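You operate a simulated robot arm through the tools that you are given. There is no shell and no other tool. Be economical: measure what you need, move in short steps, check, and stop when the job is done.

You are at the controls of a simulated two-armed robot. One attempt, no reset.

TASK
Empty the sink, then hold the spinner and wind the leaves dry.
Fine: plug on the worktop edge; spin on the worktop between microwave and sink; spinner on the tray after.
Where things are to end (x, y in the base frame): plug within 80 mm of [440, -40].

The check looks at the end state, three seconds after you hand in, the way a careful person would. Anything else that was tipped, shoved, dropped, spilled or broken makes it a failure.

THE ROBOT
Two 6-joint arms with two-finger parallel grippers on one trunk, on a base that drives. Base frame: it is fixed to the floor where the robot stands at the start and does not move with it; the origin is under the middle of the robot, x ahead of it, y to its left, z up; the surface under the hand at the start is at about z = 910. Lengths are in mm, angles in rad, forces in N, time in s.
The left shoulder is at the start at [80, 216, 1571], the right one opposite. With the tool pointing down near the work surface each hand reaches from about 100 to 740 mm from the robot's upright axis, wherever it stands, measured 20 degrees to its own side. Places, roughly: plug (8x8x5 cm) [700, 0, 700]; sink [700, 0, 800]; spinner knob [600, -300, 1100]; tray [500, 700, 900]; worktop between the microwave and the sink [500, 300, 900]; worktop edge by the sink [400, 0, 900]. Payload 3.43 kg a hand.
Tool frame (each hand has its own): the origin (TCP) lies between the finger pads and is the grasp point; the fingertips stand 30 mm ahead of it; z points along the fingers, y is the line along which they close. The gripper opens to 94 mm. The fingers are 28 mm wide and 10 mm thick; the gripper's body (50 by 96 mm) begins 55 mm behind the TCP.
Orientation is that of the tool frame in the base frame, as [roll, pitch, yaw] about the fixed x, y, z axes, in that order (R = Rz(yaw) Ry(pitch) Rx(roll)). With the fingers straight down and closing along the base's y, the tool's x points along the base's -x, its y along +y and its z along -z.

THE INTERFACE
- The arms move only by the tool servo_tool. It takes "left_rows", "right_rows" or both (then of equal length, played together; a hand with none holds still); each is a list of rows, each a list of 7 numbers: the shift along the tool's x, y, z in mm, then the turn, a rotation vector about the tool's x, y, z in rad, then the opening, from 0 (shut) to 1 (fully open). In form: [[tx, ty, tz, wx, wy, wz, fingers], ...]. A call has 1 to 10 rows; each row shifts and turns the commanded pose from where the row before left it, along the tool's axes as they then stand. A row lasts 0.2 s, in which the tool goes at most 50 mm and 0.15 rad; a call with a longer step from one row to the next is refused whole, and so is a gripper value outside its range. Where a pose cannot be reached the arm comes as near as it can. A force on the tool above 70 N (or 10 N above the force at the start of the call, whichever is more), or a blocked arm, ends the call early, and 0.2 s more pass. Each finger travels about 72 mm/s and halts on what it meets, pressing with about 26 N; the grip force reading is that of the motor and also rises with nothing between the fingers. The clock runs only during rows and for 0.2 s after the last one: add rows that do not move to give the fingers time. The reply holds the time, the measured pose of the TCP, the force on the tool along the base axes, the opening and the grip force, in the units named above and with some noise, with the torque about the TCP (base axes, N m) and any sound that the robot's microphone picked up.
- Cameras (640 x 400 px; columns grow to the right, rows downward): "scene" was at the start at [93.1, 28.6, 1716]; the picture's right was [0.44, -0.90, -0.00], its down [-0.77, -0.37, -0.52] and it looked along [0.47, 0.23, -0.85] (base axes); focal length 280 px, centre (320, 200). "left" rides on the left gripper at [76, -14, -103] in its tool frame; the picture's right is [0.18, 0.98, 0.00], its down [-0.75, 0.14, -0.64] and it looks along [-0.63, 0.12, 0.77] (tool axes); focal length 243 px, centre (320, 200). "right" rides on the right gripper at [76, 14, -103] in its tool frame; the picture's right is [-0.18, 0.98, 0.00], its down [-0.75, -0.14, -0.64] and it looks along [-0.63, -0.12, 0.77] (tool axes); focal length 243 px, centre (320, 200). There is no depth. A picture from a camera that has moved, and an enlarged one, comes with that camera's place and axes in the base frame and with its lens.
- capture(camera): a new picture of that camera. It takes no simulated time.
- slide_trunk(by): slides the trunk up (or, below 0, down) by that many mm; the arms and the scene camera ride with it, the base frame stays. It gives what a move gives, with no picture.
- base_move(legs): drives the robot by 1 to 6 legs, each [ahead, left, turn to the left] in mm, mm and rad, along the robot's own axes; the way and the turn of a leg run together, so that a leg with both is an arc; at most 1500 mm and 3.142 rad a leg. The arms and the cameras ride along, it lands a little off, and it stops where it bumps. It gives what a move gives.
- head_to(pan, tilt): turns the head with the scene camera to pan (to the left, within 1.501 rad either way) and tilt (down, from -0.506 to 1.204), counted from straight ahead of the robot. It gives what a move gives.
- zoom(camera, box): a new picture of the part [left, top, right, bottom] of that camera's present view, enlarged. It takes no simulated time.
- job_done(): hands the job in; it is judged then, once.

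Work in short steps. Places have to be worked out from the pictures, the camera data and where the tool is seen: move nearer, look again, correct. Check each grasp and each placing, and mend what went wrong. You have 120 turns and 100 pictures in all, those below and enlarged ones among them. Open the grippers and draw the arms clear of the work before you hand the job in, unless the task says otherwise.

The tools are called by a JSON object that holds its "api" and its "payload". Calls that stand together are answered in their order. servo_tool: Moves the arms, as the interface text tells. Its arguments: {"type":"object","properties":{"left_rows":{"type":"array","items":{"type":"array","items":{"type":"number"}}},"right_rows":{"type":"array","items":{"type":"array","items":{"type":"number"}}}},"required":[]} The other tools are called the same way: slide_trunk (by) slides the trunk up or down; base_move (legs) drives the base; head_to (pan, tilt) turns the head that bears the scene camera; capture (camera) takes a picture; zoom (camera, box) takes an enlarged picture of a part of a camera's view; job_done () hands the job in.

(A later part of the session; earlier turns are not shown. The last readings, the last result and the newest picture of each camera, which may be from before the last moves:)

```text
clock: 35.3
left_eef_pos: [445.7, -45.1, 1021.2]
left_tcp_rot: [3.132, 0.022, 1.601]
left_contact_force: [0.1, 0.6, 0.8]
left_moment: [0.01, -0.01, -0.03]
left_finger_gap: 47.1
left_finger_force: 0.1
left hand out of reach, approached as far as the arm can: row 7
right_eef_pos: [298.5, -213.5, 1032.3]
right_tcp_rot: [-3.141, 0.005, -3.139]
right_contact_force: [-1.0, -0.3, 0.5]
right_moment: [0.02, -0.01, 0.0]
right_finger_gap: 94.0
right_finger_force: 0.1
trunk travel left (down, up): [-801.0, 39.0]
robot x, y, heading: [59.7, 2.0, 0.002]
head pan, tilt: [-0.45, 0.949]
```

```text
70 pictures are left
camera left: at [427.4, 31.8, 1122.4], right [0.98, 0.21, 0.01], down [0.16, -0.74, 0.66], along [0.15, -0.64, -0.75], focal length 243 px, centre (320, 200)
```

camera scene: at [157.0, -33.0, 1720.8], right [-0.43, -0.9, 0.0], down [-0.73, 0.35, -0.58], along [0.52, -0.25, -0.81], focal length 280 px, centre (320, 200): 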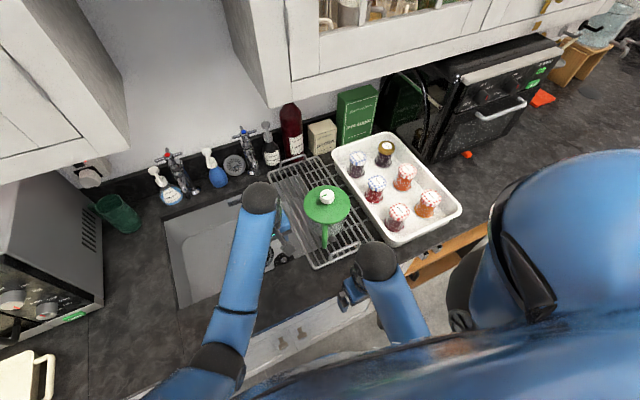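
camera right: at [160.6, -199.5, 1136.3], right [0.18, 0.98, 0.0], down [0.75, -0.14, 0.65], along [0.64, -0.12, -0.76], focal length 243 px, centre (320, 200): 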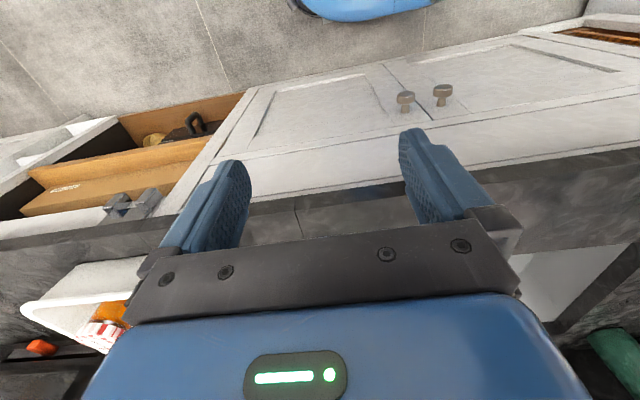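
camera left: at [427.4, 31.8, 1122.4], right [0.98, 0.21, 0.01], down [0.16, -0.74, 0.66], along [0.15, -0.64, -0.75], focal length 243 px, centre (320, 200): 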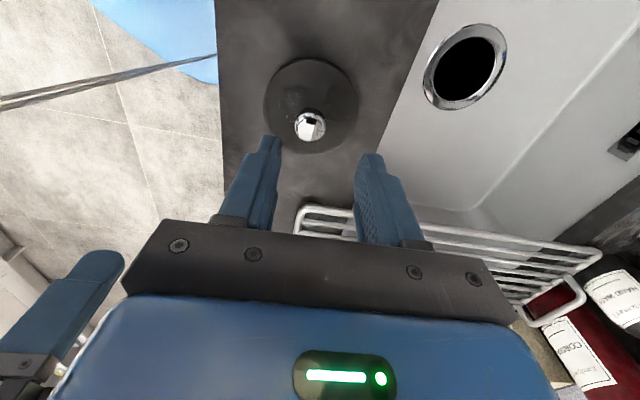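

The plug sits upright at ≈(443, -45), within tolerance. I move the left hand off to the left and rotate it back, then look at the spinner with the right-hand camera.

{"api": "servo_tool", "payload": {"left_rows": [[40, 8, 0, 0, 0, 0, 0.5], [40, 8, 0, 0, 0, 0, 0.5], [40, 8, 0, 0, 0, 0, 0.5], [40, 8, 0, 0, 0, 0, 0.5], [40, 8, 0, 0, 0, 0, 0.5], [40, 8, 0, 0, 0, 0, 0.5], [40, 8, 0, 0, 0, 0, 0.5]]}}

{"api": "servo_tool", "payload": {"left_rows": [[0, 0, 0, 0, 0, -0.145, 1], [0, 0, 0, 0, 0, -0.145, 1], [0, 0, 0, 0, 0, -0.145, 1], [0, 0, 0, 0, 0, -0.145, 1], [0, 0, 0, 0, 0, -0.145, 1], [0, 0, 0, 0, 0, -0.145, 1], [0, 0, 0, 0, 0, -0.145, 1], [0, 0, 0, 0, 0, -0.145, 1], [0, 0, 0, 0, 0, -0.145, 1], [0, 0, 0, 0, 0, -0.145, 1]]}}

{"api": "capture", "payload": {"camera": "scene"}}

{"api": "capture", "payload": {"camera": "right"}}

```text
clock: 36.9
left_eef_pos: [495.5, 236.2, 1008.9]
left_tcp_rot: [3.13, 0.022, 1.602]
left_contact_force: [-0.3, 0.3, -0.7]
left_moment: [0.0, 0.0, -0.02]
left_finger_gap: 46.9
left_finger_force: 0.1
left hand out of reach, approached as far as the arm can: row 1, 2, 5
right_eef_pos: [299.7, -212.2, 1033.1]
right_tcp_rot: [-3.141, 0.005, -3.14]
right_contact_force: [-0.4, 0.0, -0.4]
right_moment: [0.01, -0.01, -0.04]
right_finger_gap: 93.7
right_finger_force: 0.0
trunk travel left (down, up): [-801.0, 39.0]
robot x, y, heading: [62.5, 1.8, 0.003]
head pan, tilt: [-0.45, 0.949]
```

```text
clock: 39.1
left_eef_pos: [494.8, 234.4, 1008.4]
left_tcp_rot: [-3.122, 0.014, 3.056]
left_contact_force: [0.0, 0.0, 0.1]
left_moment: [0.01, 0.0, 0.02]
left_finger_gap: 93.9
left_finger_force: 0.0
right_eef_pos: [299.5, -212.8, 1032.3]
right_tcp_rot: [-3.14, 0.003, -3.139]
right_contact_force: [-0.7, -0.2, -0.3]
right_moment: [0.0, -0.03, -0.01]
right_finger_gap: 94.0
right_finger_force: 0.1
trunk travel left (down, up): [-801.0, 39.0]
robot x, y, heading: [61.0, 2.3, 0.006]
head pan, tilt: [-0.45, 0.949]
```

```text
69 pictures are left
camera scene: at [157.2, -32.6, 1720.8], right [-0.43, -0.9, 0.0], down [-0.73, 0.35, -0.58], along [0.52, -0.25, -0.81], focal length 280 px, centre (320, 200)
```

scene: 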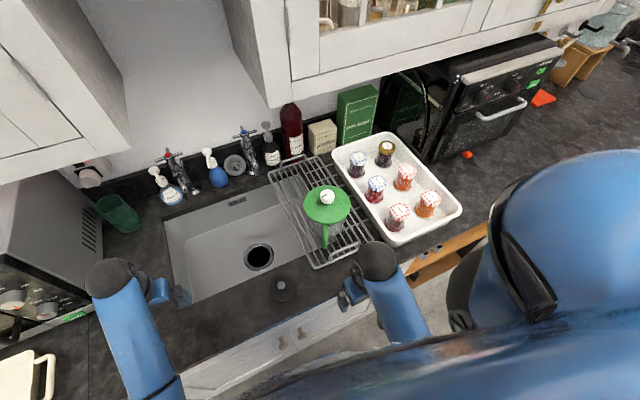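

```text
68 pictures are left
camera right: at [222.7, -199.1, 1135.8], right [0.18, 0.98, 0.0], down [0.75, -0.14, 0.64], along [0.63, -0.12, -0.76], focal length 243 px, centre (320, 200)
```

right: 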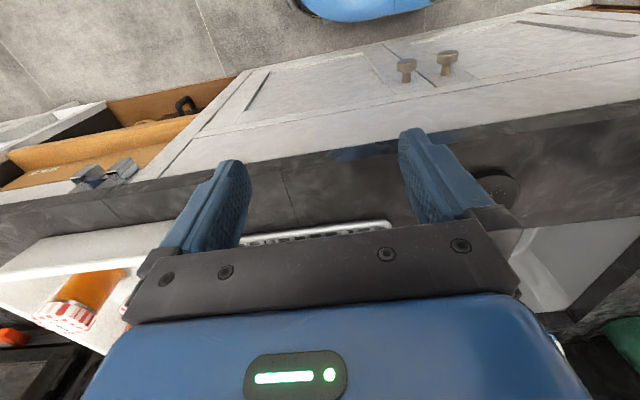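

Drained sink; plug sits fine. Estimate for the knob: ≈(588, -262, 1055). I raise the trunk fully and bring the right hand nearer at height to look at the spinner from above.

{"api": "slide_trunk", "payload": {"by": 39}}

{"api": "servo_tool", "payload": {"right_rows": [[-25, 20, -25, 0, 0, 0, 1], [-25, 20, -25, 0, 0, 0, 1], [-25, 20, -25, 0, 0, 0, 1], [-25, 20, -20, 0, 0, 0, 1], [-25, 20, -10, 0, 0, 0, 1]]}}

{"api": "capture", "payload": {"camera": "right"}}

```text
clock: 39.9
left_eef_pos: [494.2, 235.2, 1047.0]
left_tcp_rot: [-3.122, 0.013, 3.051]
left_contact_force: [0.1, 1.0, -0.6]
left_moment: [0.0, -0.01, -0.02]
left_finger_gap: 94.2
left_finger_force: 0.0
right_eef_pos: [298.1, -212.4, 1072.3]
right_tcp_rot: [-3.141, 0.004, -3.141]
right_contact_force: [0.1, 0.5, 0.3]
right_moment: [0.01, -0.01, 0.03]
right_finger_gap: 94.1
right_finger_force: 0.0
trunk travel left (down, up): [-840.0, 0.0]
robot x, y, heading: [64.1, -1.1, 0.002]
head pan, tilt: [-0.45, 0.949]
```

```text
clock: 41.1
left_eef_pos: [495.9, 234.9, 1046.7]
left_tcp_rot: [-3.122, 0.013, 3.051]
left_contact_force: [0.4, -1.4, 0.1]
left_moment: [0.0, -0.01, 0.03]
left_finger_gap: 93.9
left_finger_force: 0.1
right_eef_pos: [388.4, -120.1, 1043.4]
right_tcp_rot: [3.14, 0.006, -3.14]
right_contact_force: [-0.1, 1.1, -0.1]
right_moment: [0.01, -0.02, -0.01]
right_finger_gap: 94.0
right_finger_force: 0.1
right hand out of reach, approached as far as the arm can: row 1, 2, 3, 4, 5
trunk travel left (down, up): [-840.0, 0.0]
robot x, y, heading: [61.5, 0.5, 0.001]
head pan, tilt: [-0.45, 0.949]
```

```text
67 pictures are left
camera right: at [312.4, -105.9, 1147.1], right [0.18, 0.98, 0.0], down [0.75, -0.14, 0.65], along [0.64, -0.12, -0.76], focal length 243 px, centre (320, 200)
```

right: 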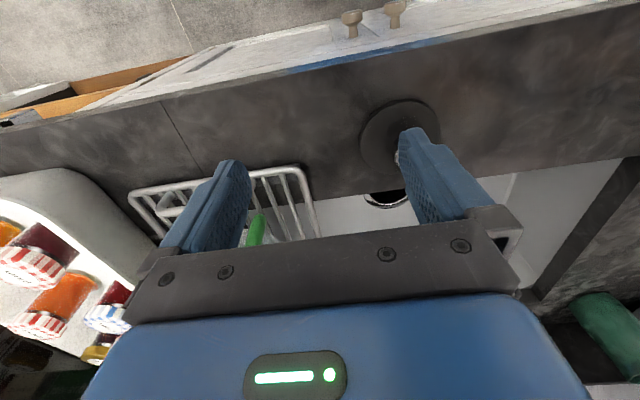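

Near the body the hand can't go high; backing the base 60 mm gives more height over the spinner.

{"api": "base_move", "payload": {"legs": [[-70, 0, 0]]}}

{"api": "servo_tool", "payload": {"right_rows": [[-40, 0, -15, 0, 0, 0, 1], [-40, 0, -15, 0, 0, 0, 1], [-40, 0, -20, 0, 0, 0, 1], [-40, -10, -20, 0, 0, 0, 1], [-20, -30, -20, 0, 0, 0, 1], [0, -30, -10, 0, 0, 0, 1], [0, 0, 0, 0, 0, 0, 1]]}}

{"api": "capture", "payload": {"camera": "right"}}

```text
clock: 42.1
left_eef_pos: [436.2, 234.4, 1041.2]
left_tcp_rot: [-3.122, 0.005, 3.051]
left_contact_force: [1.7, 0.3, 0.4]
left_moment: [0.02, 0.07, 0.0]
left_finger_gap: 94.1
left_finger_force: 0.0
right_eef_pos: [330.8, -120.1, 1040.7]
right_tcp_rot: [-3.141, -0.003, -3.14]
right_contact_force: [1.1, 0.5, -0.2]
right_moment: [0.03, 0.06, 0.03]
right_finger_gap: 94.0
right_finger_force: 0.1
trunk travel left (down, up): [-840.0, 0.0]
robot x, y, heading: [-6.2, 1.2, -0.002]
head pan, tilt: [-0.45, 0.949]
```

```text
clock: 43.7
left_eef_pos: [427.4, 235.8, 1047.4]
left_tcp_rot: [-3.122, 0.017, 3.051]
left_contact_force: [-0.6, -0.3, 0.0]
left_moment: [-0.03, -0.04, 0.01]
left_finger_gap: 93.8
left_finger_force: 0.1
right_eef_pos: [515.9, -188.6, 1072.2]
right_tcp_rot: [-3.141, 0.01, -3.141]
right_contact_force: [0.1, -0.4, 0.4]
right_moment: [-0.01, -0.02, 0.03]
right_finger_gap: 93.8
right_finger_force: 0.0
right hand out of reach, approached as far as the arm can: row 1, 2, 3, 4, 5, 6
trunk travel left (down, up): [-840.0, 0.0]
robot x, y, heading: [-6.2, 1.1, -0.001]
head pan, tilt: [-0.45, 0.949]
```

```text
66 pictures are left
camera right: at [438.8, -174.6, 1174.4], right [0.18, 0.98, 0.0], down [0.75, -0.14, 0.65], along [0.64, -0.12, -0.76], focal length 243 px, centre (320, 200)
```

right: 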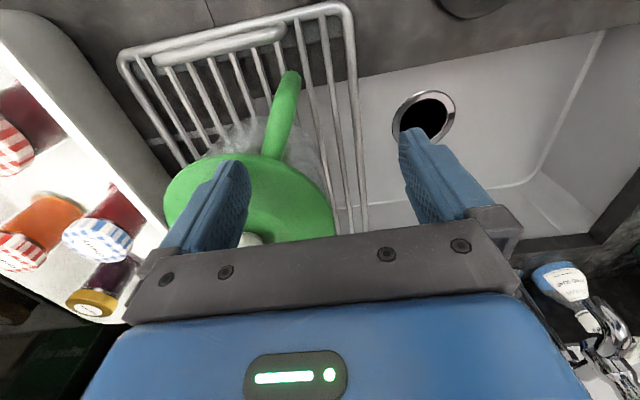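

The hand saturates at z≈1072 with fingers down. I test whether the ceiling rises when further from the body by driving back 90 mm and asking for more height.

{"api": "base_move", "payload": {"legs": [[-90, 0, 0]]}}

{"api": "servo_tool", "payload": {"right_rows": [[0, 30, -20, 0, 0, 0, 1], [-40, 0, -20, 0, 0, 0, 1], [-40, 0, -20, 0, 0, 0, 1], [0, 0, -20, 0, 0, 0, 1]]}}

```text
clock: 44.8
left_eef_pos: [346.9, 234.0, 1043.2]
left_tcp_rot: [-3.122, 0.008, 3.051]
left_contact_force: [0.8, 0.3, 0.7]
left_moment: [0.02, 0.01, 0.0]
left_finger_gap: 93.9
left_finger_force: 0.0
right_eef_pos: [436.3, -188.2, 1066.4]
right_tcp_rot: [3.141, 0.002, -3.14]
right_contact_force: [0.9, -0.2, -0.7]
right_moment: [0.03, 0.05, 0.0]
right_finger_gap: 94.0
right_finger_force: 0.1
trunk travel left (down, up): [-840.0, 0.0]
robot x, y, heading: [-97.3, -0.7, 0.001]
head pan, tilt: [-0.45, 0.949]
```

```text
clock: 45.8
left_eef_pos: [336.2, 234.7, 1048.0]
left_tcp_rot: [-3.122, 0.021, 3.05]
left_contact_force: [-0.9, 0.4, 0.3]
left_moment: [-0.01, 0.01, -0.04]
left_finger_gap: 93.9
left_finger_force: 0.1
right_eef_pos: [516.7, -156.7, 1131.0]
right_tcp_rot: [3.141, 0.016, -3.139]
right_contact_force: [0.6, 0.3, 0.3]
right_moment: [0.0, 0.03, -0.01]
right_finger_gap: 94.0
right_finger_force: 0.0
right hand out of reach, approached as far as the arm can: row 1, 4
trunk travel left (down, up): [-840.0, 0.0]
robot x, y, heading: [-94.0, 3.6, 0.001]
head pan, tilt: [-0.45, 0.949]
```

Good: with the base back, the hand goes above 1130. I move over the knob at about z=1120 and look.

{"api": "servo_tool", "payload": {"right_rows": [[-25, -25, 0, 0, 0, 0, 1], [-25, -25, 0, 0, 0, 0, 1], [-17, -25, 0, 0, 0, 0, 1], [-20, -25, 0, 0, 0, 0, 1], [0, 0, 0, 0, 0, 0, 1]]}}

{"api": "capture", "payload": {"camera": "right"}}

{"api": "capture", "payload": {"camera": "scene"}}

```text
clock: 47.0
left_eef_pos: [340.0, 234.5, 1046.9]
left_tcp_rot: [-3.121, 0.014, 3.05]
left_contact_force: [-0.4, 0.0, -0.4]
left_moment: [0.03, 0.0, 0.03]
left_finger_gap: 94.2
left_finger_force: 0.1
right_eef_pos: [609.1, -259.1, 1128.8]
right_tcp_rot: [-3.141, 0.01, -3.141]
right_contact_force: [-0.8, 0.1, 0.1]
right_moment: [-0.01, 0.04, -0.02]
right_finger_gap: 93.9
right_finger_force: 0.1
trunk travel left (down, up): [-840.0, 0.0]
robot x, y, heading: [-95.6, -1.9, 0.004]
head pan, tilt: [-0.45, 0.949]
```

```text
65 pictures are left
camera right: at [531.6, -244.2, 1231.8], right [0.18, 0.98, 0.0], down [0.75, -0.14, 0.65], along [0.64, -0.12, -0.76], focal length 243 px, centre (320, 200)
```

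right: 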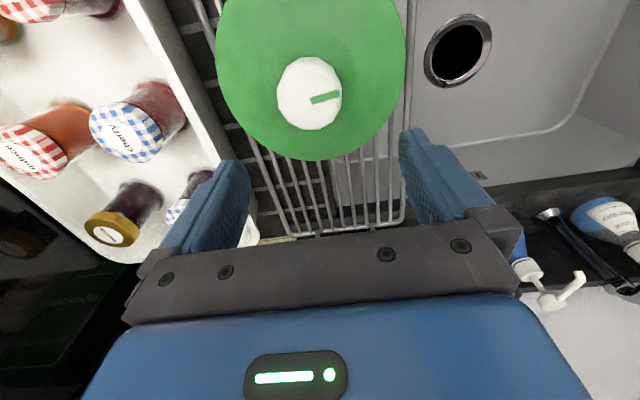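

```text
64 pictures are left
camera scene: at [2.8, -33.0, 1759.7], right [-0.43, -0.9, 0.0], down [-0.73, 0.35, -0.58], along [0.52, -0.25, -0.81], focal length 280 px, centre (320, 200)
```

scene: 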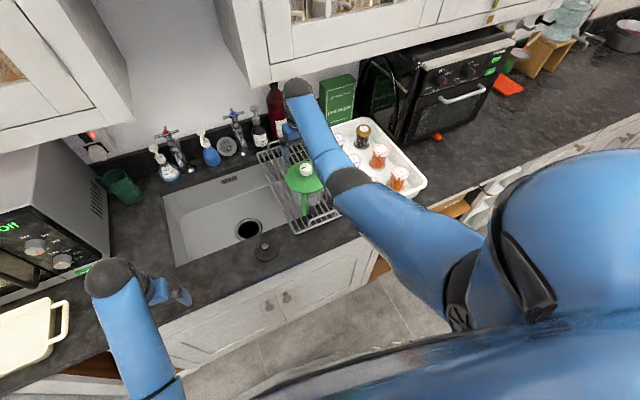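

Knob at (585, -262), mark pointing to +y. I descend onto it, fingers either side.

{"api": "servo_tool", "payload": {"right_rows": [[24, -3, 0, 0, 0, 0, 1], [0, 0, 25, 0, 0, 0, 1], [0, 0, 25, 0, 0, 0, 1], [0, 0, 20, 0, 0, 0, 1], [0, 0, 8, 0, 0, 0, 1], [0, 0, 0, 0, 0, 0, 1]]}}

{"api": "capture", "payload": {"camera": "right"}}

```text
clock: 48.4
left_eef_pos: [332.3, 236.3, 1050.7]
left_tcp_rot: [-3.12, 0.025, 3.049]
left_contact_force: [0.9, 0.0, -0.1]
left_moment: [0.0, 0.0, 0.02]
left_finger_gap: 94.3
left_finger_force: 0.0
right_eef_pos: [583.6, -258.7, 1069.4]
right_tcp_rot: [-3.137, 0.04, -3.141]
right_contact_force: [2.4, -6.2, 65.3]
right_moment: [0.89, 0.66, -0.01]
right_finger_gap: 93.9
right_finger_force: 0.0
trunk travel left (down, up): [-840.0, 0.0]
robot x, y, heading: [-94.3, 0.3, 0.003]
head pan, tilt: [-0.45, 0.949]
```

```text
63 pictures are left
camera right: at [504.0, -244.3, 1168.9], right [0.18, 0.98, 0.0], down [0.73, -0.14, 0.67], along [0.66, -0.12, -0.74], focal length 243 px, centre (320, 200)
```

right: 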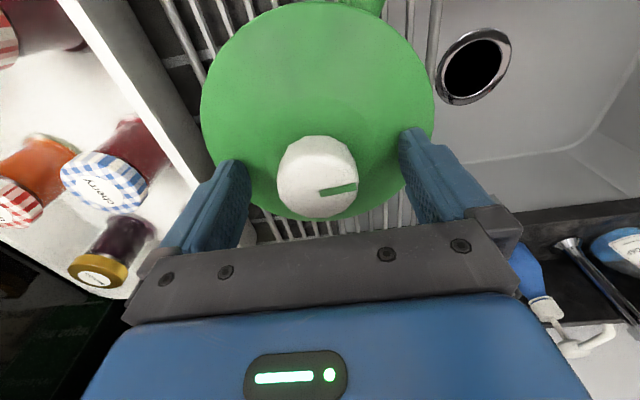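

The tips met the lid at z≈1040 (65 N); the knob top is ≈1072. I relieve the pressure at once, raising 24 mm in command, and shift 5 mm toward the robot.

{"api": "servo_tool", "payload": {"right_rows": [[0, 0, -24, 0, 0, 0, 1], [4, 0, 0, 0, 0, 0, 1], [0, 0, 0, 0, 0, 0, 1]]}}

{"api": "capture", "payload": {"camera": "right"}}

```text
clock: 49.2
left_eef_pos: [336.3, 234.7, 1046.2]
left_tcp_rot: [-3.123, 0.016, 3.051]
left_contact_force: [0.2, 0.7, 0.8]
left_moment: [0.03, -0.02, -0.01]
left_finger_gap: 93.9
left_finger_force: 0.0
right_eef_pos: [577.6, -258.4, 1076.7]
right_tcp_rot: [-3.141, 0.012, -3.138]
right_contact_force: [-0.1, 0.4, 0.5]
right_moment: [0.0, -0.04, 0.02]
right_finger_gap: 93.8
right_finger_force: 0.1
trunk travel left (down, up): [-840.0, 0.0]
robot x, y, heading: [-99.1, -2.9, 0.003]
head pan, tilt: [-0.45, 0.949]
```

```text
62 pictures are left
camera right: at [500.1, -244.9, 1179.1], right [0.18, 0.98, 0.0], down [0.75, -0.14, 0.65], along [0.64, -0.12, -0.76], focal length 243 px, centre (320, 200)
```

right: 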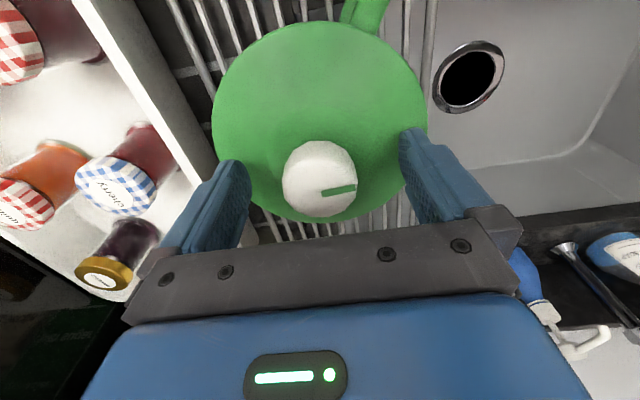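

The knob sits right at the grasp point. I lower 3 mm and close on it.

{"api": "servo_tool", "payload": {"right_rows": [[0, 0, 3, 0, 0, 0, 0.6], [0, 0, 0, 0, 0, 0, 0.3], [0, 0, 0, 0, 0, 0, 0], [0, 0, 0, 0, 0, 0, 0], [0, 0, 0, 0, 0, 0, 0]]}}

{"api": "capture", "payload": {"camera": "right"}}

```text
clock: 50.4
left_eef_pos: [338.4, 235.3, 1048.0]
left_tcp_rot: [-3.123, 0.016, 3.053]
left_contact_force: [0.0, -0.1, 0.7]
left_moment: [0.0, -0.01, 0.01]
left_finger_gap: 94.0
left_finger_force: 0.2
right_eef_pos: [580.6, -259.4, 1072.9]
right_tcp_rot: [3.14, 0.011, -3.14]
right_contact_force: [-0.3, 0.1, 2.3]
right_moment: [0.02, 0.26, 0.01]
right_finger_gap: 40.5
right_finger_force: 26.0
trunk travel left (down, up): [-840.0, 0.0]
robot x, y, heading: [-93.9, 0.3, -0.0]
head pan, tilt: [-0.45, 0.949]
```

```text
61 pictures are left
camera right: at [502.9, -245.3, 1175.6], right [0.18, 0.98, 0.0], down [0.75, -0.14, 0.65], along [0.64, -0.12, -0.76], focal length 243 px, centre (320, 200)
```

right: 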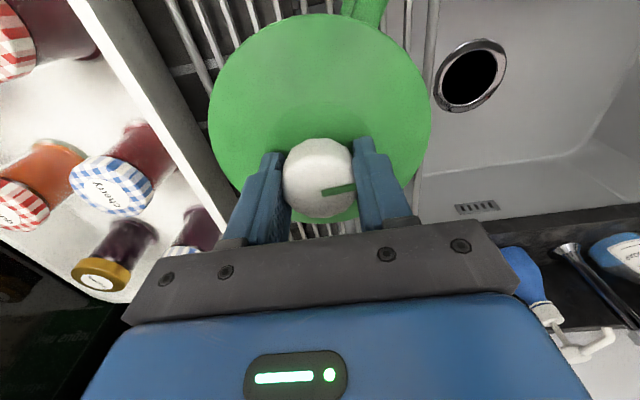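

Knob gripped (40 mm). I test-lift by 15 mm to see whether the whole spinner comes along.

{"api": "servo_tool", "payload": {"right_rows": [[0, 0, -5, 0, 0, 0, 0], [0, 0, -5, 0, 0, 0, 0], [0, 0, -5, 0, 0, 0, 0], [0, 0, 0, 0, 0, 0, 0], [0, 0, 0, 0, 0, 0, 0]]}}

{"api": "zoom", "payload": {"camera": "scene", "box": [240, 110, 400, 250]}}

{"api": "capture", "payload": {"camera": "right"}}

```text
clock: 51.6
left_eef_pos: [340.5, 235.2, 1047.5]
left_tcp_rot: [-3.123, 0.016, 3.051]
left_contact_force: [0.1, -1.0, -0.1]
left_moment: [-0.01, -0.03, 0.0]
left_finger_gap: 94.3
left_finger_force: 0.0
right_eef_pos: [580.8, -259.1, 1087.5]
right_tcp_rot: [-3.142, 0.01, -3.139]
right_contact_force: [-0.1, -1.0, -2.5]
right_moment: [-0.02, -0.02, 0.01]
right_finger_gap: 40.7
right_finger_force: 26.1
trunk travel left (down, up): [-840.0, 0.0]
robot x, y, heading: [-93.7, 1.8, -0.001]
head pan, tilt: [-0.45, 0.949]
```

```text
2.86 times, centred on (320, 180) of scene
camera zoom: at [2.3, -33.0, 1759.7], right [-0.43, -0.9, 0.0], down [-0.73, 0.35, -0.58], along [0.52, -0.25, -0.81], focal length 799 px, centre (320, 257)
```

zoom: 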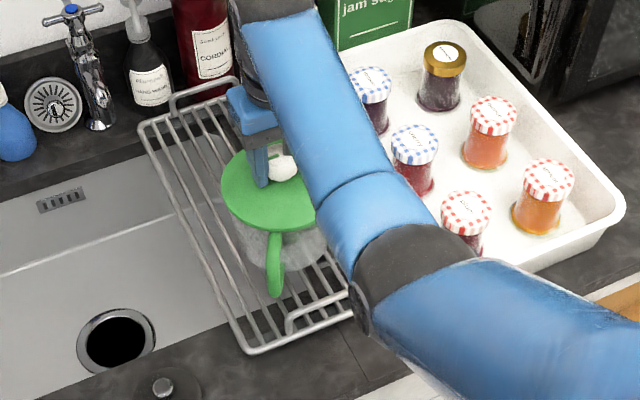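

```text
59 pictures are left
camera right: at [502.9, -245.8, 1189.8], right [0.18, 0.98, 0.0], down [0.75, -0.14, 0.65], along [0.64, -0.12, -0.76], focal length 243 px, centre (320, 200)
```

right: 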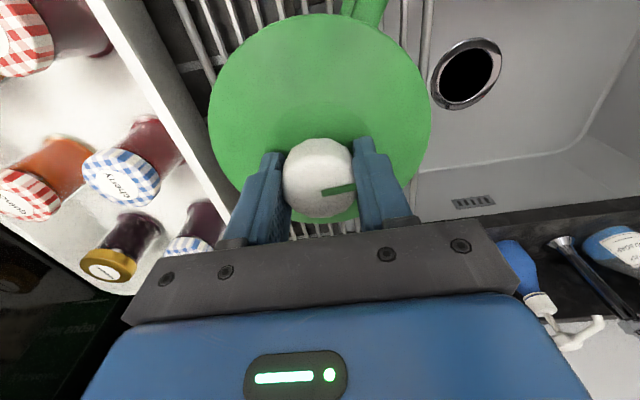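

Only ~2.5 N extra; lid rises with the knob. I lift 30 mm more to see whether the bowl follows.

{"api": "servo_tool", "payload": {"right_rows": [[0, 0, -10, 0, 0, 0, 0], [0, 0, -10, 0, 0, 0, 0], [0, 0, -10, 0, 0, 0, 0], [0, 0, 0, 0, 0, 0, 0]]}}

{"api": "zoom", "payload": {"camera": "scene", "box": [260, 140, 360, 240]}}

```text
clock: 52.6
left_eef_pos: [339.6, 234.6, 1046.5]
left_tcp_rot: [-3.123, 0.015, 3.052]
left_contact_force: [-0.1, -0.2, -0.5]
left_moment: [0.01, 0.02, -0.02]
left_finger_gap: 93.9
left_finger_force: 0.1
right_eef_pos: [579.9, -259.7, 1118.0]
right_tcp_rot: [-3.141, 0.009, 3.141]
right_contact_force: [0.1, -0.1, -2.9]
right_moment: [0.02, -0.01, -0.01]
right_finger_gap: 40.4
right_finger_force: 26.0
trunk travel left (down, up): [-840.0, 0.0]
robot x, y, heading: [-95.7, -1.4, 0.004]
head pan, tilt: [-0.45, 0.949]
```

```text
4.00 times, centred on (310, 190) of scene
camera zoom: at [2.2, -32.9, 1759.7], right [-0.43, -0.9, 0.0], down [-0.73, 0.35, -0.58], along [0.52, -0.25, -0.81], focal length 1119 px, centre (360, 240)
```

zoom: 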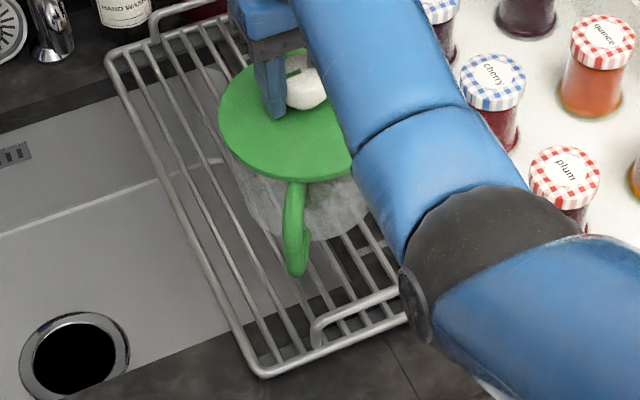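

The bowl follows with the lid: spinner weighs ≈0.3 kg and hangs level. Before driving left I look at that side for obstacles.

{"api": "head_to", "payload": {"pan": 0.75, "tilt": 0.9}}

{"api": "capture", "payload": {"camera": "scene"}}

{"api": "capture", "payload": {"camera": "left"}}

```text
clock: 54.0
left_eef_pos: [339.8, 234.7, 1046.9]
left_tcp_rot: [-3.123, 0.016, 3.053]
left_contact_force: [0.9, -0.5, -0.2]
left_moment: [-0.02, -0.01, 0.01]
left_finger_gap: 94.1
left_finger_force: 0.1
right_eef_pos: [579.6, -260.6, 1117.7]
right_tcp_rot: [3.14, 0.009, -3.138]
right_contact_force: [-0.4, -0.9, -1.9]
right_moment: [-0.02, -0.02, 0.02]
right_finger_gap: 40.5
right_finger_force: 26.2
trunk travel left (down, up): [-840.0, 0.0]
robot x, y, heading: [-93.2, 0.2, -0.0]
head pan, tilt: [0.75, 0.901]
```

```text
57 pictures are left
camera scene: at [-8.1, 50.1, 1763.4], right [0.68, -0.73, 0.0], down [-0.57, -0.53, -0.62], along [0.45, 0.42, -0.78], focal length 280 px, centre (320, 200)
```

scene: 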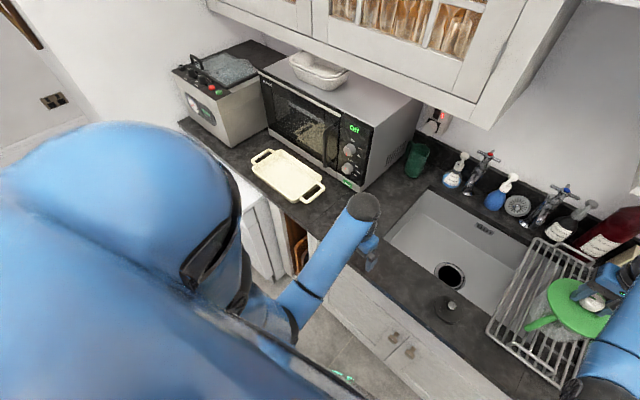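

```text
56 pictures are left
camera left: at [260.4, 229.4, 1148.5], right [-0.09, 1.0, -0.02], down [0.75, 0.08, 0.65], along [0.65, 0.04, -0.76], focal length 243 px, centre (320, 200)
```

left: 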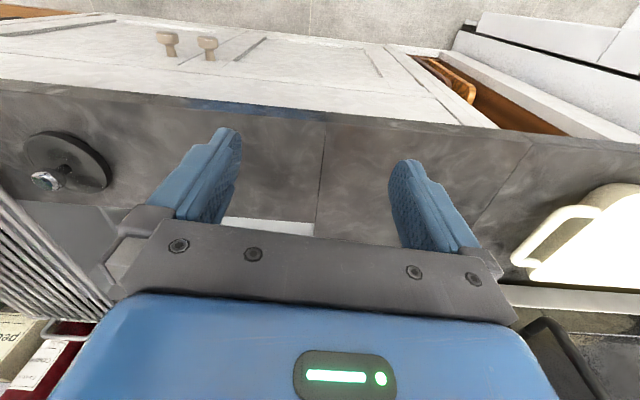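

Path left is free at this height (an open drawer front protrudes to x≈270 low at y>400, base stays well back). I back up 80 mm and drive left in pieces.

{"api": "base_move", "payload": {"legs": [[-80, 0, 0], [0, 200, 0]]}}

{"api": "base_move", "payload": {"legs": [[0, 200, 0], [0, 170, 0]]}}

{"api": "capture", "payload": {"camera": "right"}}

{"api": "head_to", "payload": {"pan": -0.35, "tilt": 0.9}}

{"api": "capture", "payload": {"camera": "scene"}}

```text
clock: 56.3
left_eef_pos: [257.7, 429.6, 1048.9]
left_tcp_rot: [-3.128, 0.015, 3.051]
left_contact_force: [-0.3, 1.1, 0.3]
left_moment: [0.0, -0.02, 0.01]
left_finger_gap: 94.1
left_finger_force: 0.2
right_eef_pos: [498.5, -63.8, 1117.2]
right_tcp_rot: [3.139, 0.01, -3.14]
right_contact_force: [0.0, -0.6, -2.3]
right_moment: [0.0, -0.04, 0.04]
right_finger_gap: 40.4
right_finger_force: 26.6
trunk travel left (down, up): [-840.0, 0.0]
robot x, y, heading: [-176.1, 201.2, -0.0]
head pan, tilt: [0.75, 0.901]
```

```text
clock: 58.9
left_eef_pos: [256.6, 801.1, 1047.7]
left_tcp_rot: [-3.124, 0.016, 3.05]
left_contact_force: [0.1, -1.0, -0.2]
left_moment: [0.03, 0.02, -0.02]
left_finger_gap: 94.0
left_finger_force: 0.1
right_eef_pos: [497.1, 305.8, 1117.0]
right_tcp_rot: [3.141, 0.009, -3.139]
right_contact_force: [0.2, -0.1, -2.6]
right_moment: [0.05, -0.03, -0.02]
right_finger_gap: 40.3
right_finger_force: 25.8
trunk travel left (down, up): [-840.0, 0.0]
robot x, y, heading: [-178.6, 568.0, 0.006]
head pan, tilt: [0.75, 0.901]
```

```text
55 pictures are left
camera right: at [420.5, 319.7, 1219.3], right [0.18, 0.98, 0.0], down [0.75, -0.14, 0.65], along [0.64, -0.11, -0.76], focal length 243 px, centre (320, 200)
```

right: 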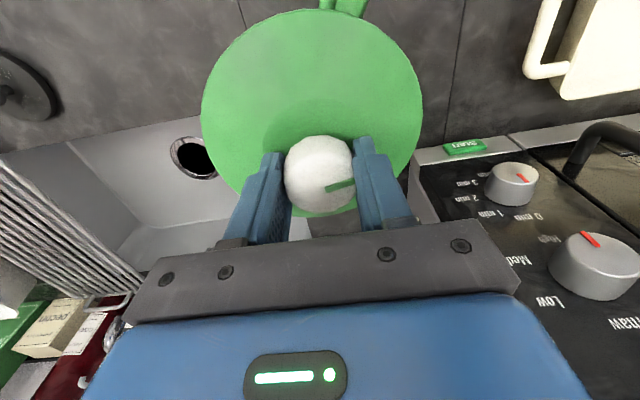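

```text
clock: 60.3
left_eef_pos: [257.3, 801.3, 1047.8]
left_tcp_rot: [-3.123, 0.015, 3.05]
left_contact_force: [0.3, 0.4, 0.2]
left_moment: [0.01, 0.05, -0.01]
left_finger_gap: 93.8
left_finger_force: 0.0
right_eef_pos: [497.3, 307.4, 1116.8]
right_tcp_rot: [3.141, 0.013, -3.139]
right_contact_force: [-0.6, -0.7, -2.9]
right_moment: [0.01, 0.0, 0.0]
right_finger_gap: 40.5
right_finger_force: 25.9
trunk travel left (down, up): [-840.0, 0.0]
robot x, y, heading: [-181.5, 568.4, 0.003]
head pan, tilt: [-0.351, 0.901]
```

```text
54 pictures are left
camera scene: at [-74.5, 539.8, 1763.3], right [-0.34, -0.94, 0.0], down [-0.74, 0.27, -0.62], along [0.58, -0.21, -0.78], focal length 280 px, centre (320, 200)
```

scene: 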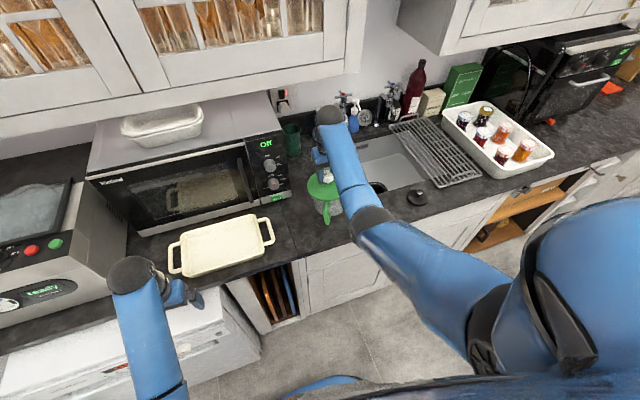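

The spinner hangs over the free worktop at (497, 307). I shift 8 mm left and lower toward the surface.

{"api": "servo_tool", "payload": {"right_rows": [[0, 8, 12, 0, 0, 0, 0], [0, 0, 12, 0, 0, 0, 0], [0, 0, 12, 0, 0, 0, 0], [0, 0, 4, 0, 0, 0, 0], [0, 0, 4, 0, 0, 0, 0], [0, 0, 0, 0, 0, 0, 0]]}}

{"api": "servo_tool", "payload": {"right_rows": [[0, 0, 4, 0, 0, 0, 0], [0, 0, 4, 0, 0, 0, 0], [0, 0, 0, 0, 0, 0, 0]]}}

```text
clock: 61.7
left_eef_pos: [256.2, 802.4, 1047.7]
left_tcp_rot: [-3.123, 0.015, 3.05]
left_contact_force: [-0.5, -0.2, 0.2]
left_moment: [-0.02, -0.01, 0.0]
left_finger_gap: 94.1
left_finger_force: 0.1
right_eef_pos: [497.8, 315.4, 1072.4]
right_tcp_rot: [-3.142, 0.01, -3.141]
right_contact_force: [0.4, -0.6, -2.6]
right_moment: [0.0, -0.02, -0.01]
right_finger_gap: 40.5
right_finger_force: 26.1
trunk travel left (down, up): [-840.0, 0.0]
robot x, y, heading: [-179.3, 566.4, 0.003]
head pan, tilt: [-0.351, 0.901]
```

```text
clock: 62.5
left_eef_pos: [256.3, 803.7, 1048.4]
left_tcp_rot: [-3.124, 0.014, 3.05]
left_contact_force: [-0.1, 0.7, 0.3]
left_moment: [0.04, -0.02, -0.01]
left_finger_gap: 93.6
left_finger_force: 0.0
right_eef_pos: [499.0, 317.1, 1064.7]
right_tcp_rot: [-3.14, 0.011, -3.139]
right_contact_force: [-0.2, 0.3, -3.3]
right_moment: [0.01, -0.01, -0.04]
right_finger_gap: 40.7
right_finger_force: 26.0
trunk travel left (down, up): [-840.0, 0.0]
robot x, y, heading: [-175.3, 565.4, 0.002]
head pan, tilt: [-0.351, 0.901]
```

No contact yet; continuing in 3 mm steps.

{"api": "servo_tool", "payload": {"right_rows": [[0, 0, 3, 0, 0, 0, 0], [0, 0, 3, 0, 0, 0, 0], [0, 0, 0, 0, 0, 0, 0]]}}

{"api": "servo_tool", "payload": {"right_rows": [[0, 0, 3, 0, 0, 0, 0], [0, 0, 3, 0, 0, 0, 0], [0, 0, 0, 0, 0, 0, 0]]}}

```text
clock: 63.3
left_eef_pos: [253.3, 801.7, 1047.8]
left_tcp_rot: [-3.123, 0.017, 3.05]
left_contact_force: [0.5, -0.1, 0.1]
left_moment: [0.02, 0.0, 0.0]
left_finger_gap: 93.9
left_finger_force: 0.0
right_eef_pos: [496.2, 313.9, 1062.3]
right_tcp_rot: [-3.141, 0.017, 3.141]
right_contact_force: [-1.2, -6.2, 22.6]
right_moment: [-0.24, -0.33, -0.08]
right_finger_gap: 40.5
right_finger_force: 25.8
trunk travel left (down, up): [-840.0, 0.0]
robot x, y, heading: [-180.9, 568.1, 0.003]
head pan, tilt: [-0.351, 0.901]
```

```text
clock: 64.1
left_eef_pos: [251.5, 802.1, 1049.8]
left_tcp_rot: [-3.125, 0.021, 3.05]
left_contact_force: [-0.3, -0.5, 0.6]
left_moment: [0.0, 0.02, 0.02]
left_finger_gap: 94.0
left_finger_force: 0.0
right_eef_pos: [494.8, 315.8, 1059.0]
right_tcp_rot: [3.141, 0.024, -3.141]
right_contact_force: [-3.0, -10.8, 32.3]
right_moment: [-0.36, -0.5, -0.18]
right_finger_gap: 41.2
right_finger_force: 25.9
trunk travel left (down, up): [-840.0, 0.0]
robot x, y, heading: [-178.9, 566.3, 0.003]
head pan, tilt: [-0.351, 0.901]
```

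Spinner rests on the worktop at (496, 315). I release the knob and raise the right hand, then drive right 160 mm so both hands reach the spinner.

{"api": "servo_tool", "payload": {"right_rows": [[0, 0, -7, 0, 0, 0, 0], [0, 0, 0, 0, 0, 0, 0.4], [0, 0, 0, 0, 0, 0, 1], [0, 0, 0, 0, 0, 0, 1], [0, 0, -20, 0, 0, 0, 1], [0, 0, -25, 0, 0, 0, 1], [0, 0, -10, 0, 0, 0, 1], [0, 0, 0, 0, 0, 0, 1]]}}

{"api": "capture", "payload": {"camera": "right"}}

{"api": "base_move", "payload": {"legs": [[0, -160, 0]]}}

{"api": "capture", "payload": {"camera": "scene"}}

```text
clock: 65.9
left_eef_pos: [256.1, 802.3, 1047.4]
left_tcp_rot: [-3.123, 0.015, 3.05]
left_contact_force: [-1.1, -0.4, -0.7]
left_moment: [0.01, 0.05, 0.01]
left_finger_gap: 94.1
left_finger_force: 0.0
right_eef_pos: [496.9, 317.1, 1115.8]
right_tcp_rot: [-3.141, 0.011, -3.14]
right_contact_force: [0.0, -0.6, 0.1]
right_moment: [-0.02, -0.01, 0.01]
right_finger_gap: 94.1
right_finger_force: 0.0
trunk travel left (down, up): [-840.0, 0.0]
robot x, y, heading: [-178.2, 568.2, -0.003]
head pan, tilt: [-0.351, 0.901]
```

```text
53 pictures are left
camera right: at [419.9, 330.2, 1218.7], right [0.18, 0.98, 0.0], down [0.75, -0.14, 0.65], along [0.64, -0.12, -0.76], focal length 243 px, centre (320, 200)
```

right: 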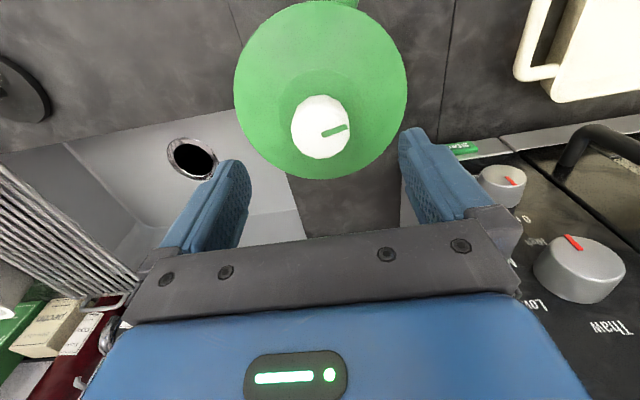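

```text
clock: 67.3
left_eef_pos: [256.9, 647.6, 1046.6]
left_tcp_rot: [-3.117, 0.017, 3.053]
left_contact_force: [-0.5, 0.3, -0.4]
left_moment: [-0.03, 0.0, -0.01]
left_finger_gap: 94.0
left_finger_force: 0.0
right_eef_pos: [497.8, 162.3, 1117.6]
right_tcp_rot: [-3.139, 0.01, -3.137]
right_contact_force: [-0.3, 0.7, -0.3]
right_moment: [-0.02, 0.04, 0.01]
right_finger_gap: 93.9
right_finger_force: 0.1
trunk travel left (down, up): [-840.0, 0.0]
robot x, y, heading: [-177.7, 412.5, 0.002]
head pan, tilt: [-0.351, 0.901]
```

```text
52 pictures are left
camera scene: at [-74.5, 387.3, 1763.5], right [-0.34, -0.94, 0.0], down [-0.74, 0.26, -0.62], along [0.58, -0.21, -0.78], focal length 280 px, centre (320, 200)
```

scene: 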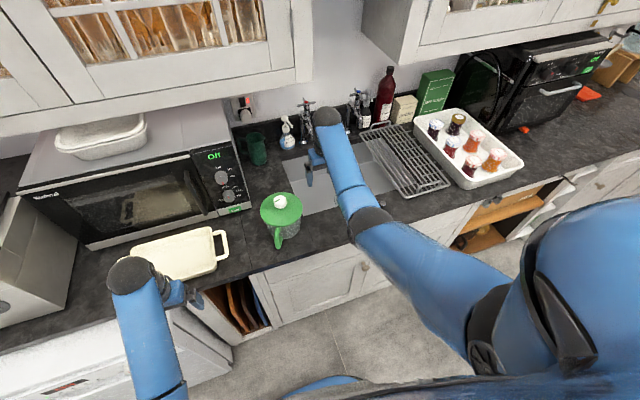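

Spinner stands stably on the worktop. I zoom in to locate the handle.

{"api": "zoom", "payload": {"camera": "scene", "box": [230, 170, 340, 270]}}

```text
4.00 times, centred on (285, 220) of scene
camera zoom: at [-74.5, 387.3, 1763.5], right [-0.34, -0.94, 0.0], down [-0.74, 0.26, -0.62], along [0.58, -0.21, -0.78], focal length 1119 px, centre (460, 120)
```

zoom: 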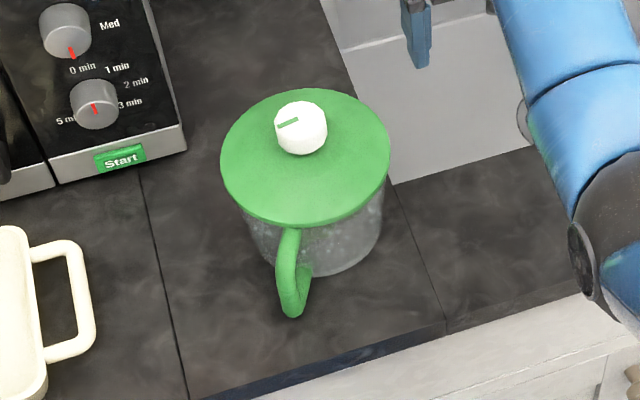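

The handle is a closed loop with a vertical bar near (388, 366, 955–1010). I bring the left hand to a stand-off point, and turn it to face the bar.

{"api": "servo_tool", "payload": {"left_rows": [[-8, -45, 0, 0, 0, 0, 1], [-8, -45, 0, 0, 0, 0, 1], [-8, -45, 0, 0, 0, 0, 1], [-8, -45, 0, 0, 0, 0, 1], [-8, -45, 0, 0, 0, 0, 1], [0, 0, 0, 0, 0, 0.12, 1], [0, 0, 0, 0, 0, 0.12, 1], [0, 0, 0, 0, 0, 0.12, 1]]}}

{"api": "servo_tool", "payload": {"left_rows": [[0, 0, 0, 0, -0.15, 0, 1], [0, 0, 0, 0, -0.15, 0, 1], [0, 0, 0, 0, -0.15, 0, 1], [0, 0, 0, 0, -0.15, 0, 1], [0, 0, 0, 0, -0.15, 0, 1], [0, 0, 0, 0, -0.15, 0, 1], [0, 0, 0, 0, 0, 0, 1]]}}

{"api": "capture", "payload": {"camera": "left"}}

{"api": "capture", "payload": {"camera": "scene"}}

```text
clock: 69.1
left_eef_pos: [276.8, 415.4, 1052.7]
left_tcp_rot: [-3.129, 0.022, 2.691]
left_contact_force: [0.4, -0.8, -0.4]
left_moment: [0.02, 0.02, 0.02]
left_finger_gap: 94.0
left_finger_force: 0.1
right_eef_pos: [498.0, 159.1, 1116.7]
right_tcp_rot: [-3.141, 0.012, -3.138]
right_contact_force: [-0.7, 0.7, 0.5]
right_moment: [0.01, -0.01, 0.0]
right_finger_gap: 94.0
right_finger_force: 0.0
trunk travel left (down, up): [-840.0, 0.0]
robot x, y, heading: [-175.6, 409.5, 0.002]
head pan, tilt: [-0.351, 0.901]
```

```text
clock: 70.7
left_eef_pos: [277.5, 416.3, 1051.2]
left_tcp_rot: [-3.125, 0.922, 2.709]
left_contact_force: [0.2, 0.3, -0.1]
left_moment: [-0.03, -0.01, 0.01]
left_finger_gap: 93.9
left_finger_force: 0.0
right_eef_pos: [497.4, 157.3, 1115.9]
right_tcp_rot: [-3.142, 0.01, -3.138]
right_contact_force: [0.4, -0.2, -0.3]
right_moment: [0.0, 0.0, -0.04]
right_finger_gap: 94.1
right_finger_force: 0.0
trunk travel left (down, up): [-840.0, 0.0]
robot x, y, heading: [-177.0, 412.8, 0.004]
head pan, tilt: [-0.351, 0.901]
```

```text
50 pictures are left
camera left: at [155.2, 459.4, 1053.1], right [0.33, 0.93, -0.16], down [0.02, 0.16, 0.99], along [0.95, -0.32, 0.04], focal length 243 px, centre (320, 200)
```

left: 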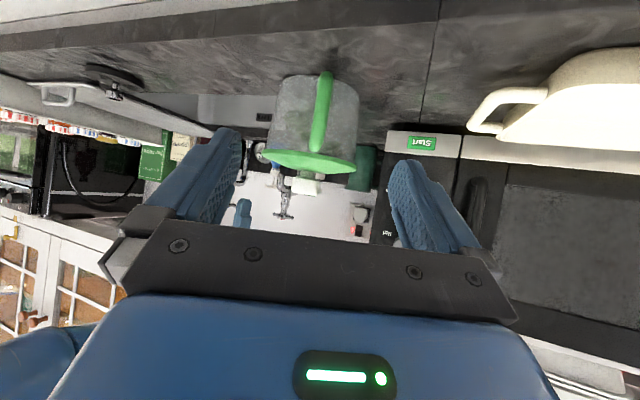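

```text
49 pictures are left
camera scene: at [-74.1, 381.7, 1763.4], right [-0.34, -0.94, 0.0], down [-0.74, 0.27, -0.62], along [0.58, -0.21, -0.78], focal length 280 px, centre (320, 200)
```

scene: 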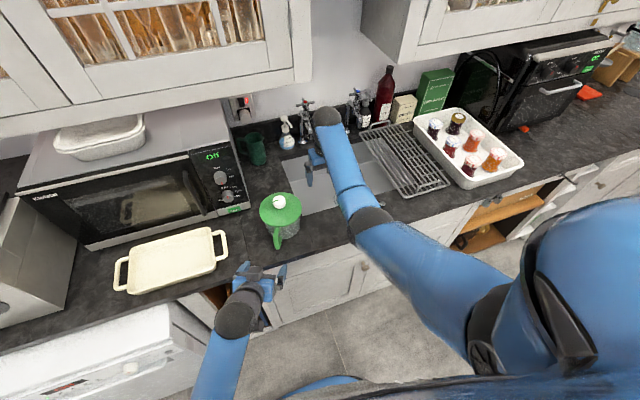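

A clear side view (upside down): handle bar at about (388, 367), z 935–1010. I advance along the tool axis to enclose it, first part then check.

{"api": "servo_tool", "payload": {"left_rows": [[-9, 1, 25, 0, 0, 0, 1], [-9, 1, 25, 0, 0, 0, 1], [0, 0, 25, 0, 0, 0, 1], [0, 0, 0, 0, 0, 0, 1]]}}

{"api": "capture", "payload": {"camera": "left"}}

```text
clock: 71.7
left_eef_pos: [340.4, 387.8, 1021.8]
left_tcp_rot: [-3.12, 0.921, 2.71]
left_contact_force: [0.8, -0.6, -0.1]
left_moment: [-0.02, -0.01, 0.01]
left_finger_gap: 94.2
left_finger_force: 0.0
right_eef_pos: [498.0, 158.5, 1116.5]
right_tcp_rot: [3.141, 0.012, -3.137]
right_contact_force: [0.2, -0.2, 0.2]
right_moment: [-0.02, 0.05, -0.01]
right_finger_gap: 93.8
right_finger_force: 0.1
trunk travel left (down, up): [-840.0, 0.0]
robot x, y, heading: [-177.7, 407.6, 0.009]
head pan, tilt: [-0.351, 0.901]
```

```text
48 pictures are left
camera left: at [219.2, 430.5, 1022.6], right [0.33, 0.93, -0.16], down [0.02, 0.16, 0.99], along [0.95, -0.32, 0.04], focal length 243 px, centre (320, 200)
```

left: 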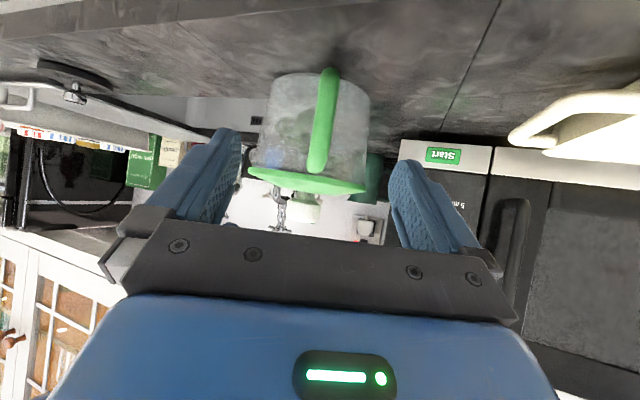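

Still aligned. I advance 52 mm more and close on the bar.

{"api": "servo_tool", "payload": {"left_rows": [[0, 0, 25, 0, 0, 0, 1], [0, 0, 20, 0, 0, 0, 1], [0, 0, 9, 0, 0, 0, 1], [0, 0, 0, 0, 0, 0, 1]]}}

{"api": "capture", "payload": {"camera": "left"}}

```text
clock: 72.7
left_eef_pos: [378.5, 368.9, 988.2]
left_tcp_rot: [-3.121, 0.92, 2.708]
left_contact_force: [-0.5, 0.2, 0.2]
left_moment: [0.0, 0.01, 0.02]
left_finger_gap: 93.9
left_finger_force: 0.1
right_eef_pos: [497.4, 157.5, 1115.7]
right_tcp_rot: [-3.14, 0.012, -3.138]
right_contact_force: [0.2, 0.4, 0.1]
right_moment: [0.0, 0.03, -0.03]
right_finger_gap: 93.9
right_finger_force: 0.0
trunk travel left (down, up): [-840.0, 0.0]
robot x, y, heading: [-175.0, 409.5, 0.003]
head pan, tilt: [-0.351, 0.901]
```

```text
47 pictures are left
camera left: at [258.0, 411.3, 989.8], right [0.33, 0.93, -0.16], down [0.02, 0.16, 0.99], along [0.95, -0.32, 0.04], focal length 243 px, centre (320, 200)
```

left: 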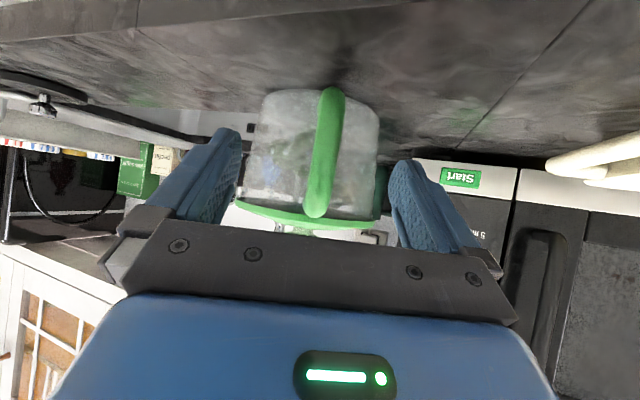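

Triangulating again, the bar's middle is ≈(412, 356, 966), so I need ~35 mm more depth.

{"api": "servo_tool", "payload": {"left_rows": [[-2, 0, 12, 0, 0, 0, 1], [-2, 0, 12, 0, 0, 0, 1], [0, 0, 8, 0, 0, 0, 1], [0, 0, 0, 0, 0, 0, 1]]}}

{"api": "capture", "payload": {"camera": "left"}}

{"api": "zoom", "payload": {"camera": "scene", "box": [230, 170, 340, 270]}}

```text
clock: 73.7
left_eef_pos: [405.0, 357.1, 972.8]
left_tcp_rot: [-3.121, 0.921, 2.708]
left_contact_force: [-0.1, 0.9, -0.2]
left_moment: [0.0, 0.02, 0.03]
left_finger_gap: 93.7
left_finger_force: 0.1
right_eef_pos: [499.4, 158.3, 1116.7]
right_tcp_rot: [-3.142, 0.011, -3.139]
right_contact_force: [0.2, -0.3, -0.5]
right_moment: [0.0, 0.01, -0.01]
right_finger_gap: 93.9
right_finger_force: 0.1
trunk travel left (down, up): [-840.0, 0.0]
robot x, y, heading: [-178.5, 408.3, 0.003]
head pan, tilt: [-0.351, 0.901]
```

```text
46 pictures are left
camera left: at [282.9, 399.1, 973.3], right [0.33, 0.93, -0.16], down [0.02, 0.16, 0.99], along [0.95, -0.32, 0.04], focal length 243 px, centre (320, 200)
```

left: 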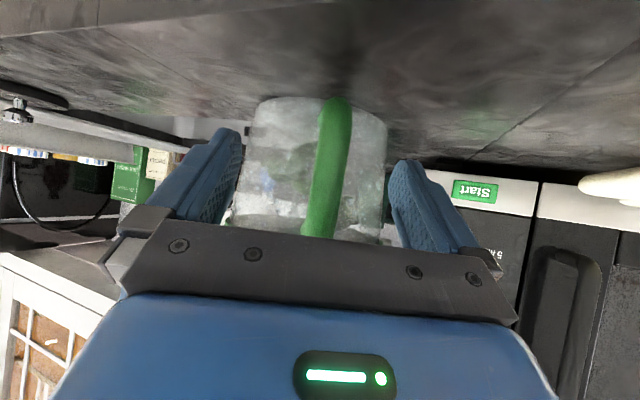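

```text
4.00 times, centred on (285, 220) of scene
camera zoom: at [-74.6, 382.1, 1763.4], right [-0.34, -0.94, 0.0], down [-0.74, 0.27, -0.62], along [0.58, -0.21, -0.78], focal length 1119 px, centre (460, 120)
```

zoom: 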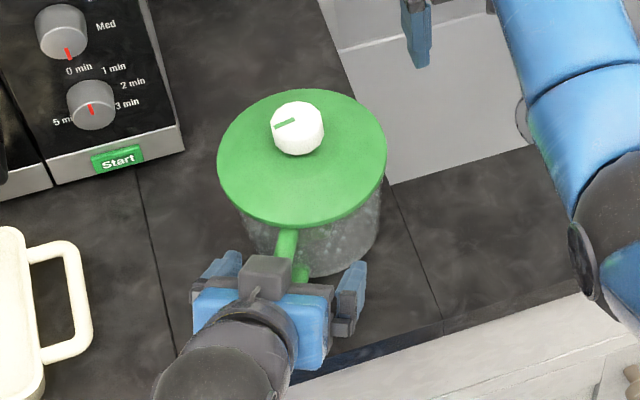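

The fingers straddle the bar. Closing now.

{"api": "servo_tool", "payload": {"left_rows": [[0, 0, 0, 0, 0, 0, 0.6], [0, 0, 0, 0, 0, 0, 0.3], [0, 0, 0, 0, 0, 0, 0], [0, 0, 0, 0, 0, 0, 0], [0, 0, 0, 0, 0, 0, 0]]}}

{"api": "capture", "payload": {"camera": "left"}}

```text
clock: 74.9
left_eef_pos: [403.8, 356.9, 972.2]
left_tcp_rot: [-3.123, 0.921, 2.708]
left_contact_force: [0.4, -0.1, 1.5]
left_moment: [0.13, -0.24, 0.06]
left_finger_gap: 20.1
left_finger_force: 25.9
right_eef_pos: [498.7, 159.6, 1115.3]
right_tcp_rot: [-3.14, 0.011, -3.137]
right_contact_force: [-0.1, 0.8, -0.2]
right_moment: [0.0, 0.0, -0.03]
right_finger_gap: 94.3
right_finger_force: 0.0
trunk travel left (down, up): [-840.0, 0.0]
robot x, y, heading: [-179.9, 412.6, 0.004]
head pan, tilt: [-0.351, 0.901]
```

```text
44 pictures are left
camera left: at [282.8, 399.2, 973.4], right [0.33, 0.93, -0.16], down [0.02, 0.16, 0.99], along [0.95, -0.32, 0.04], focal length 243 px, centre (320, 200)
```

left: 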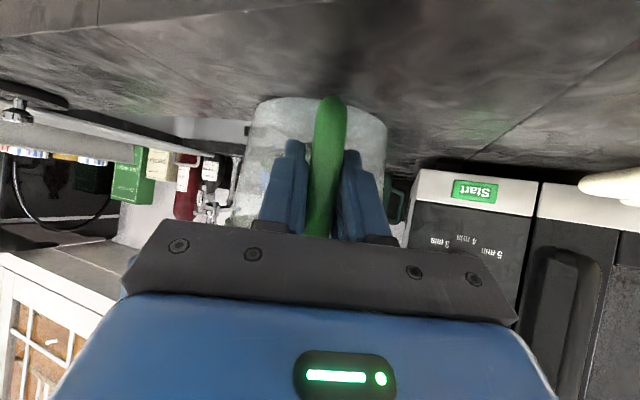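

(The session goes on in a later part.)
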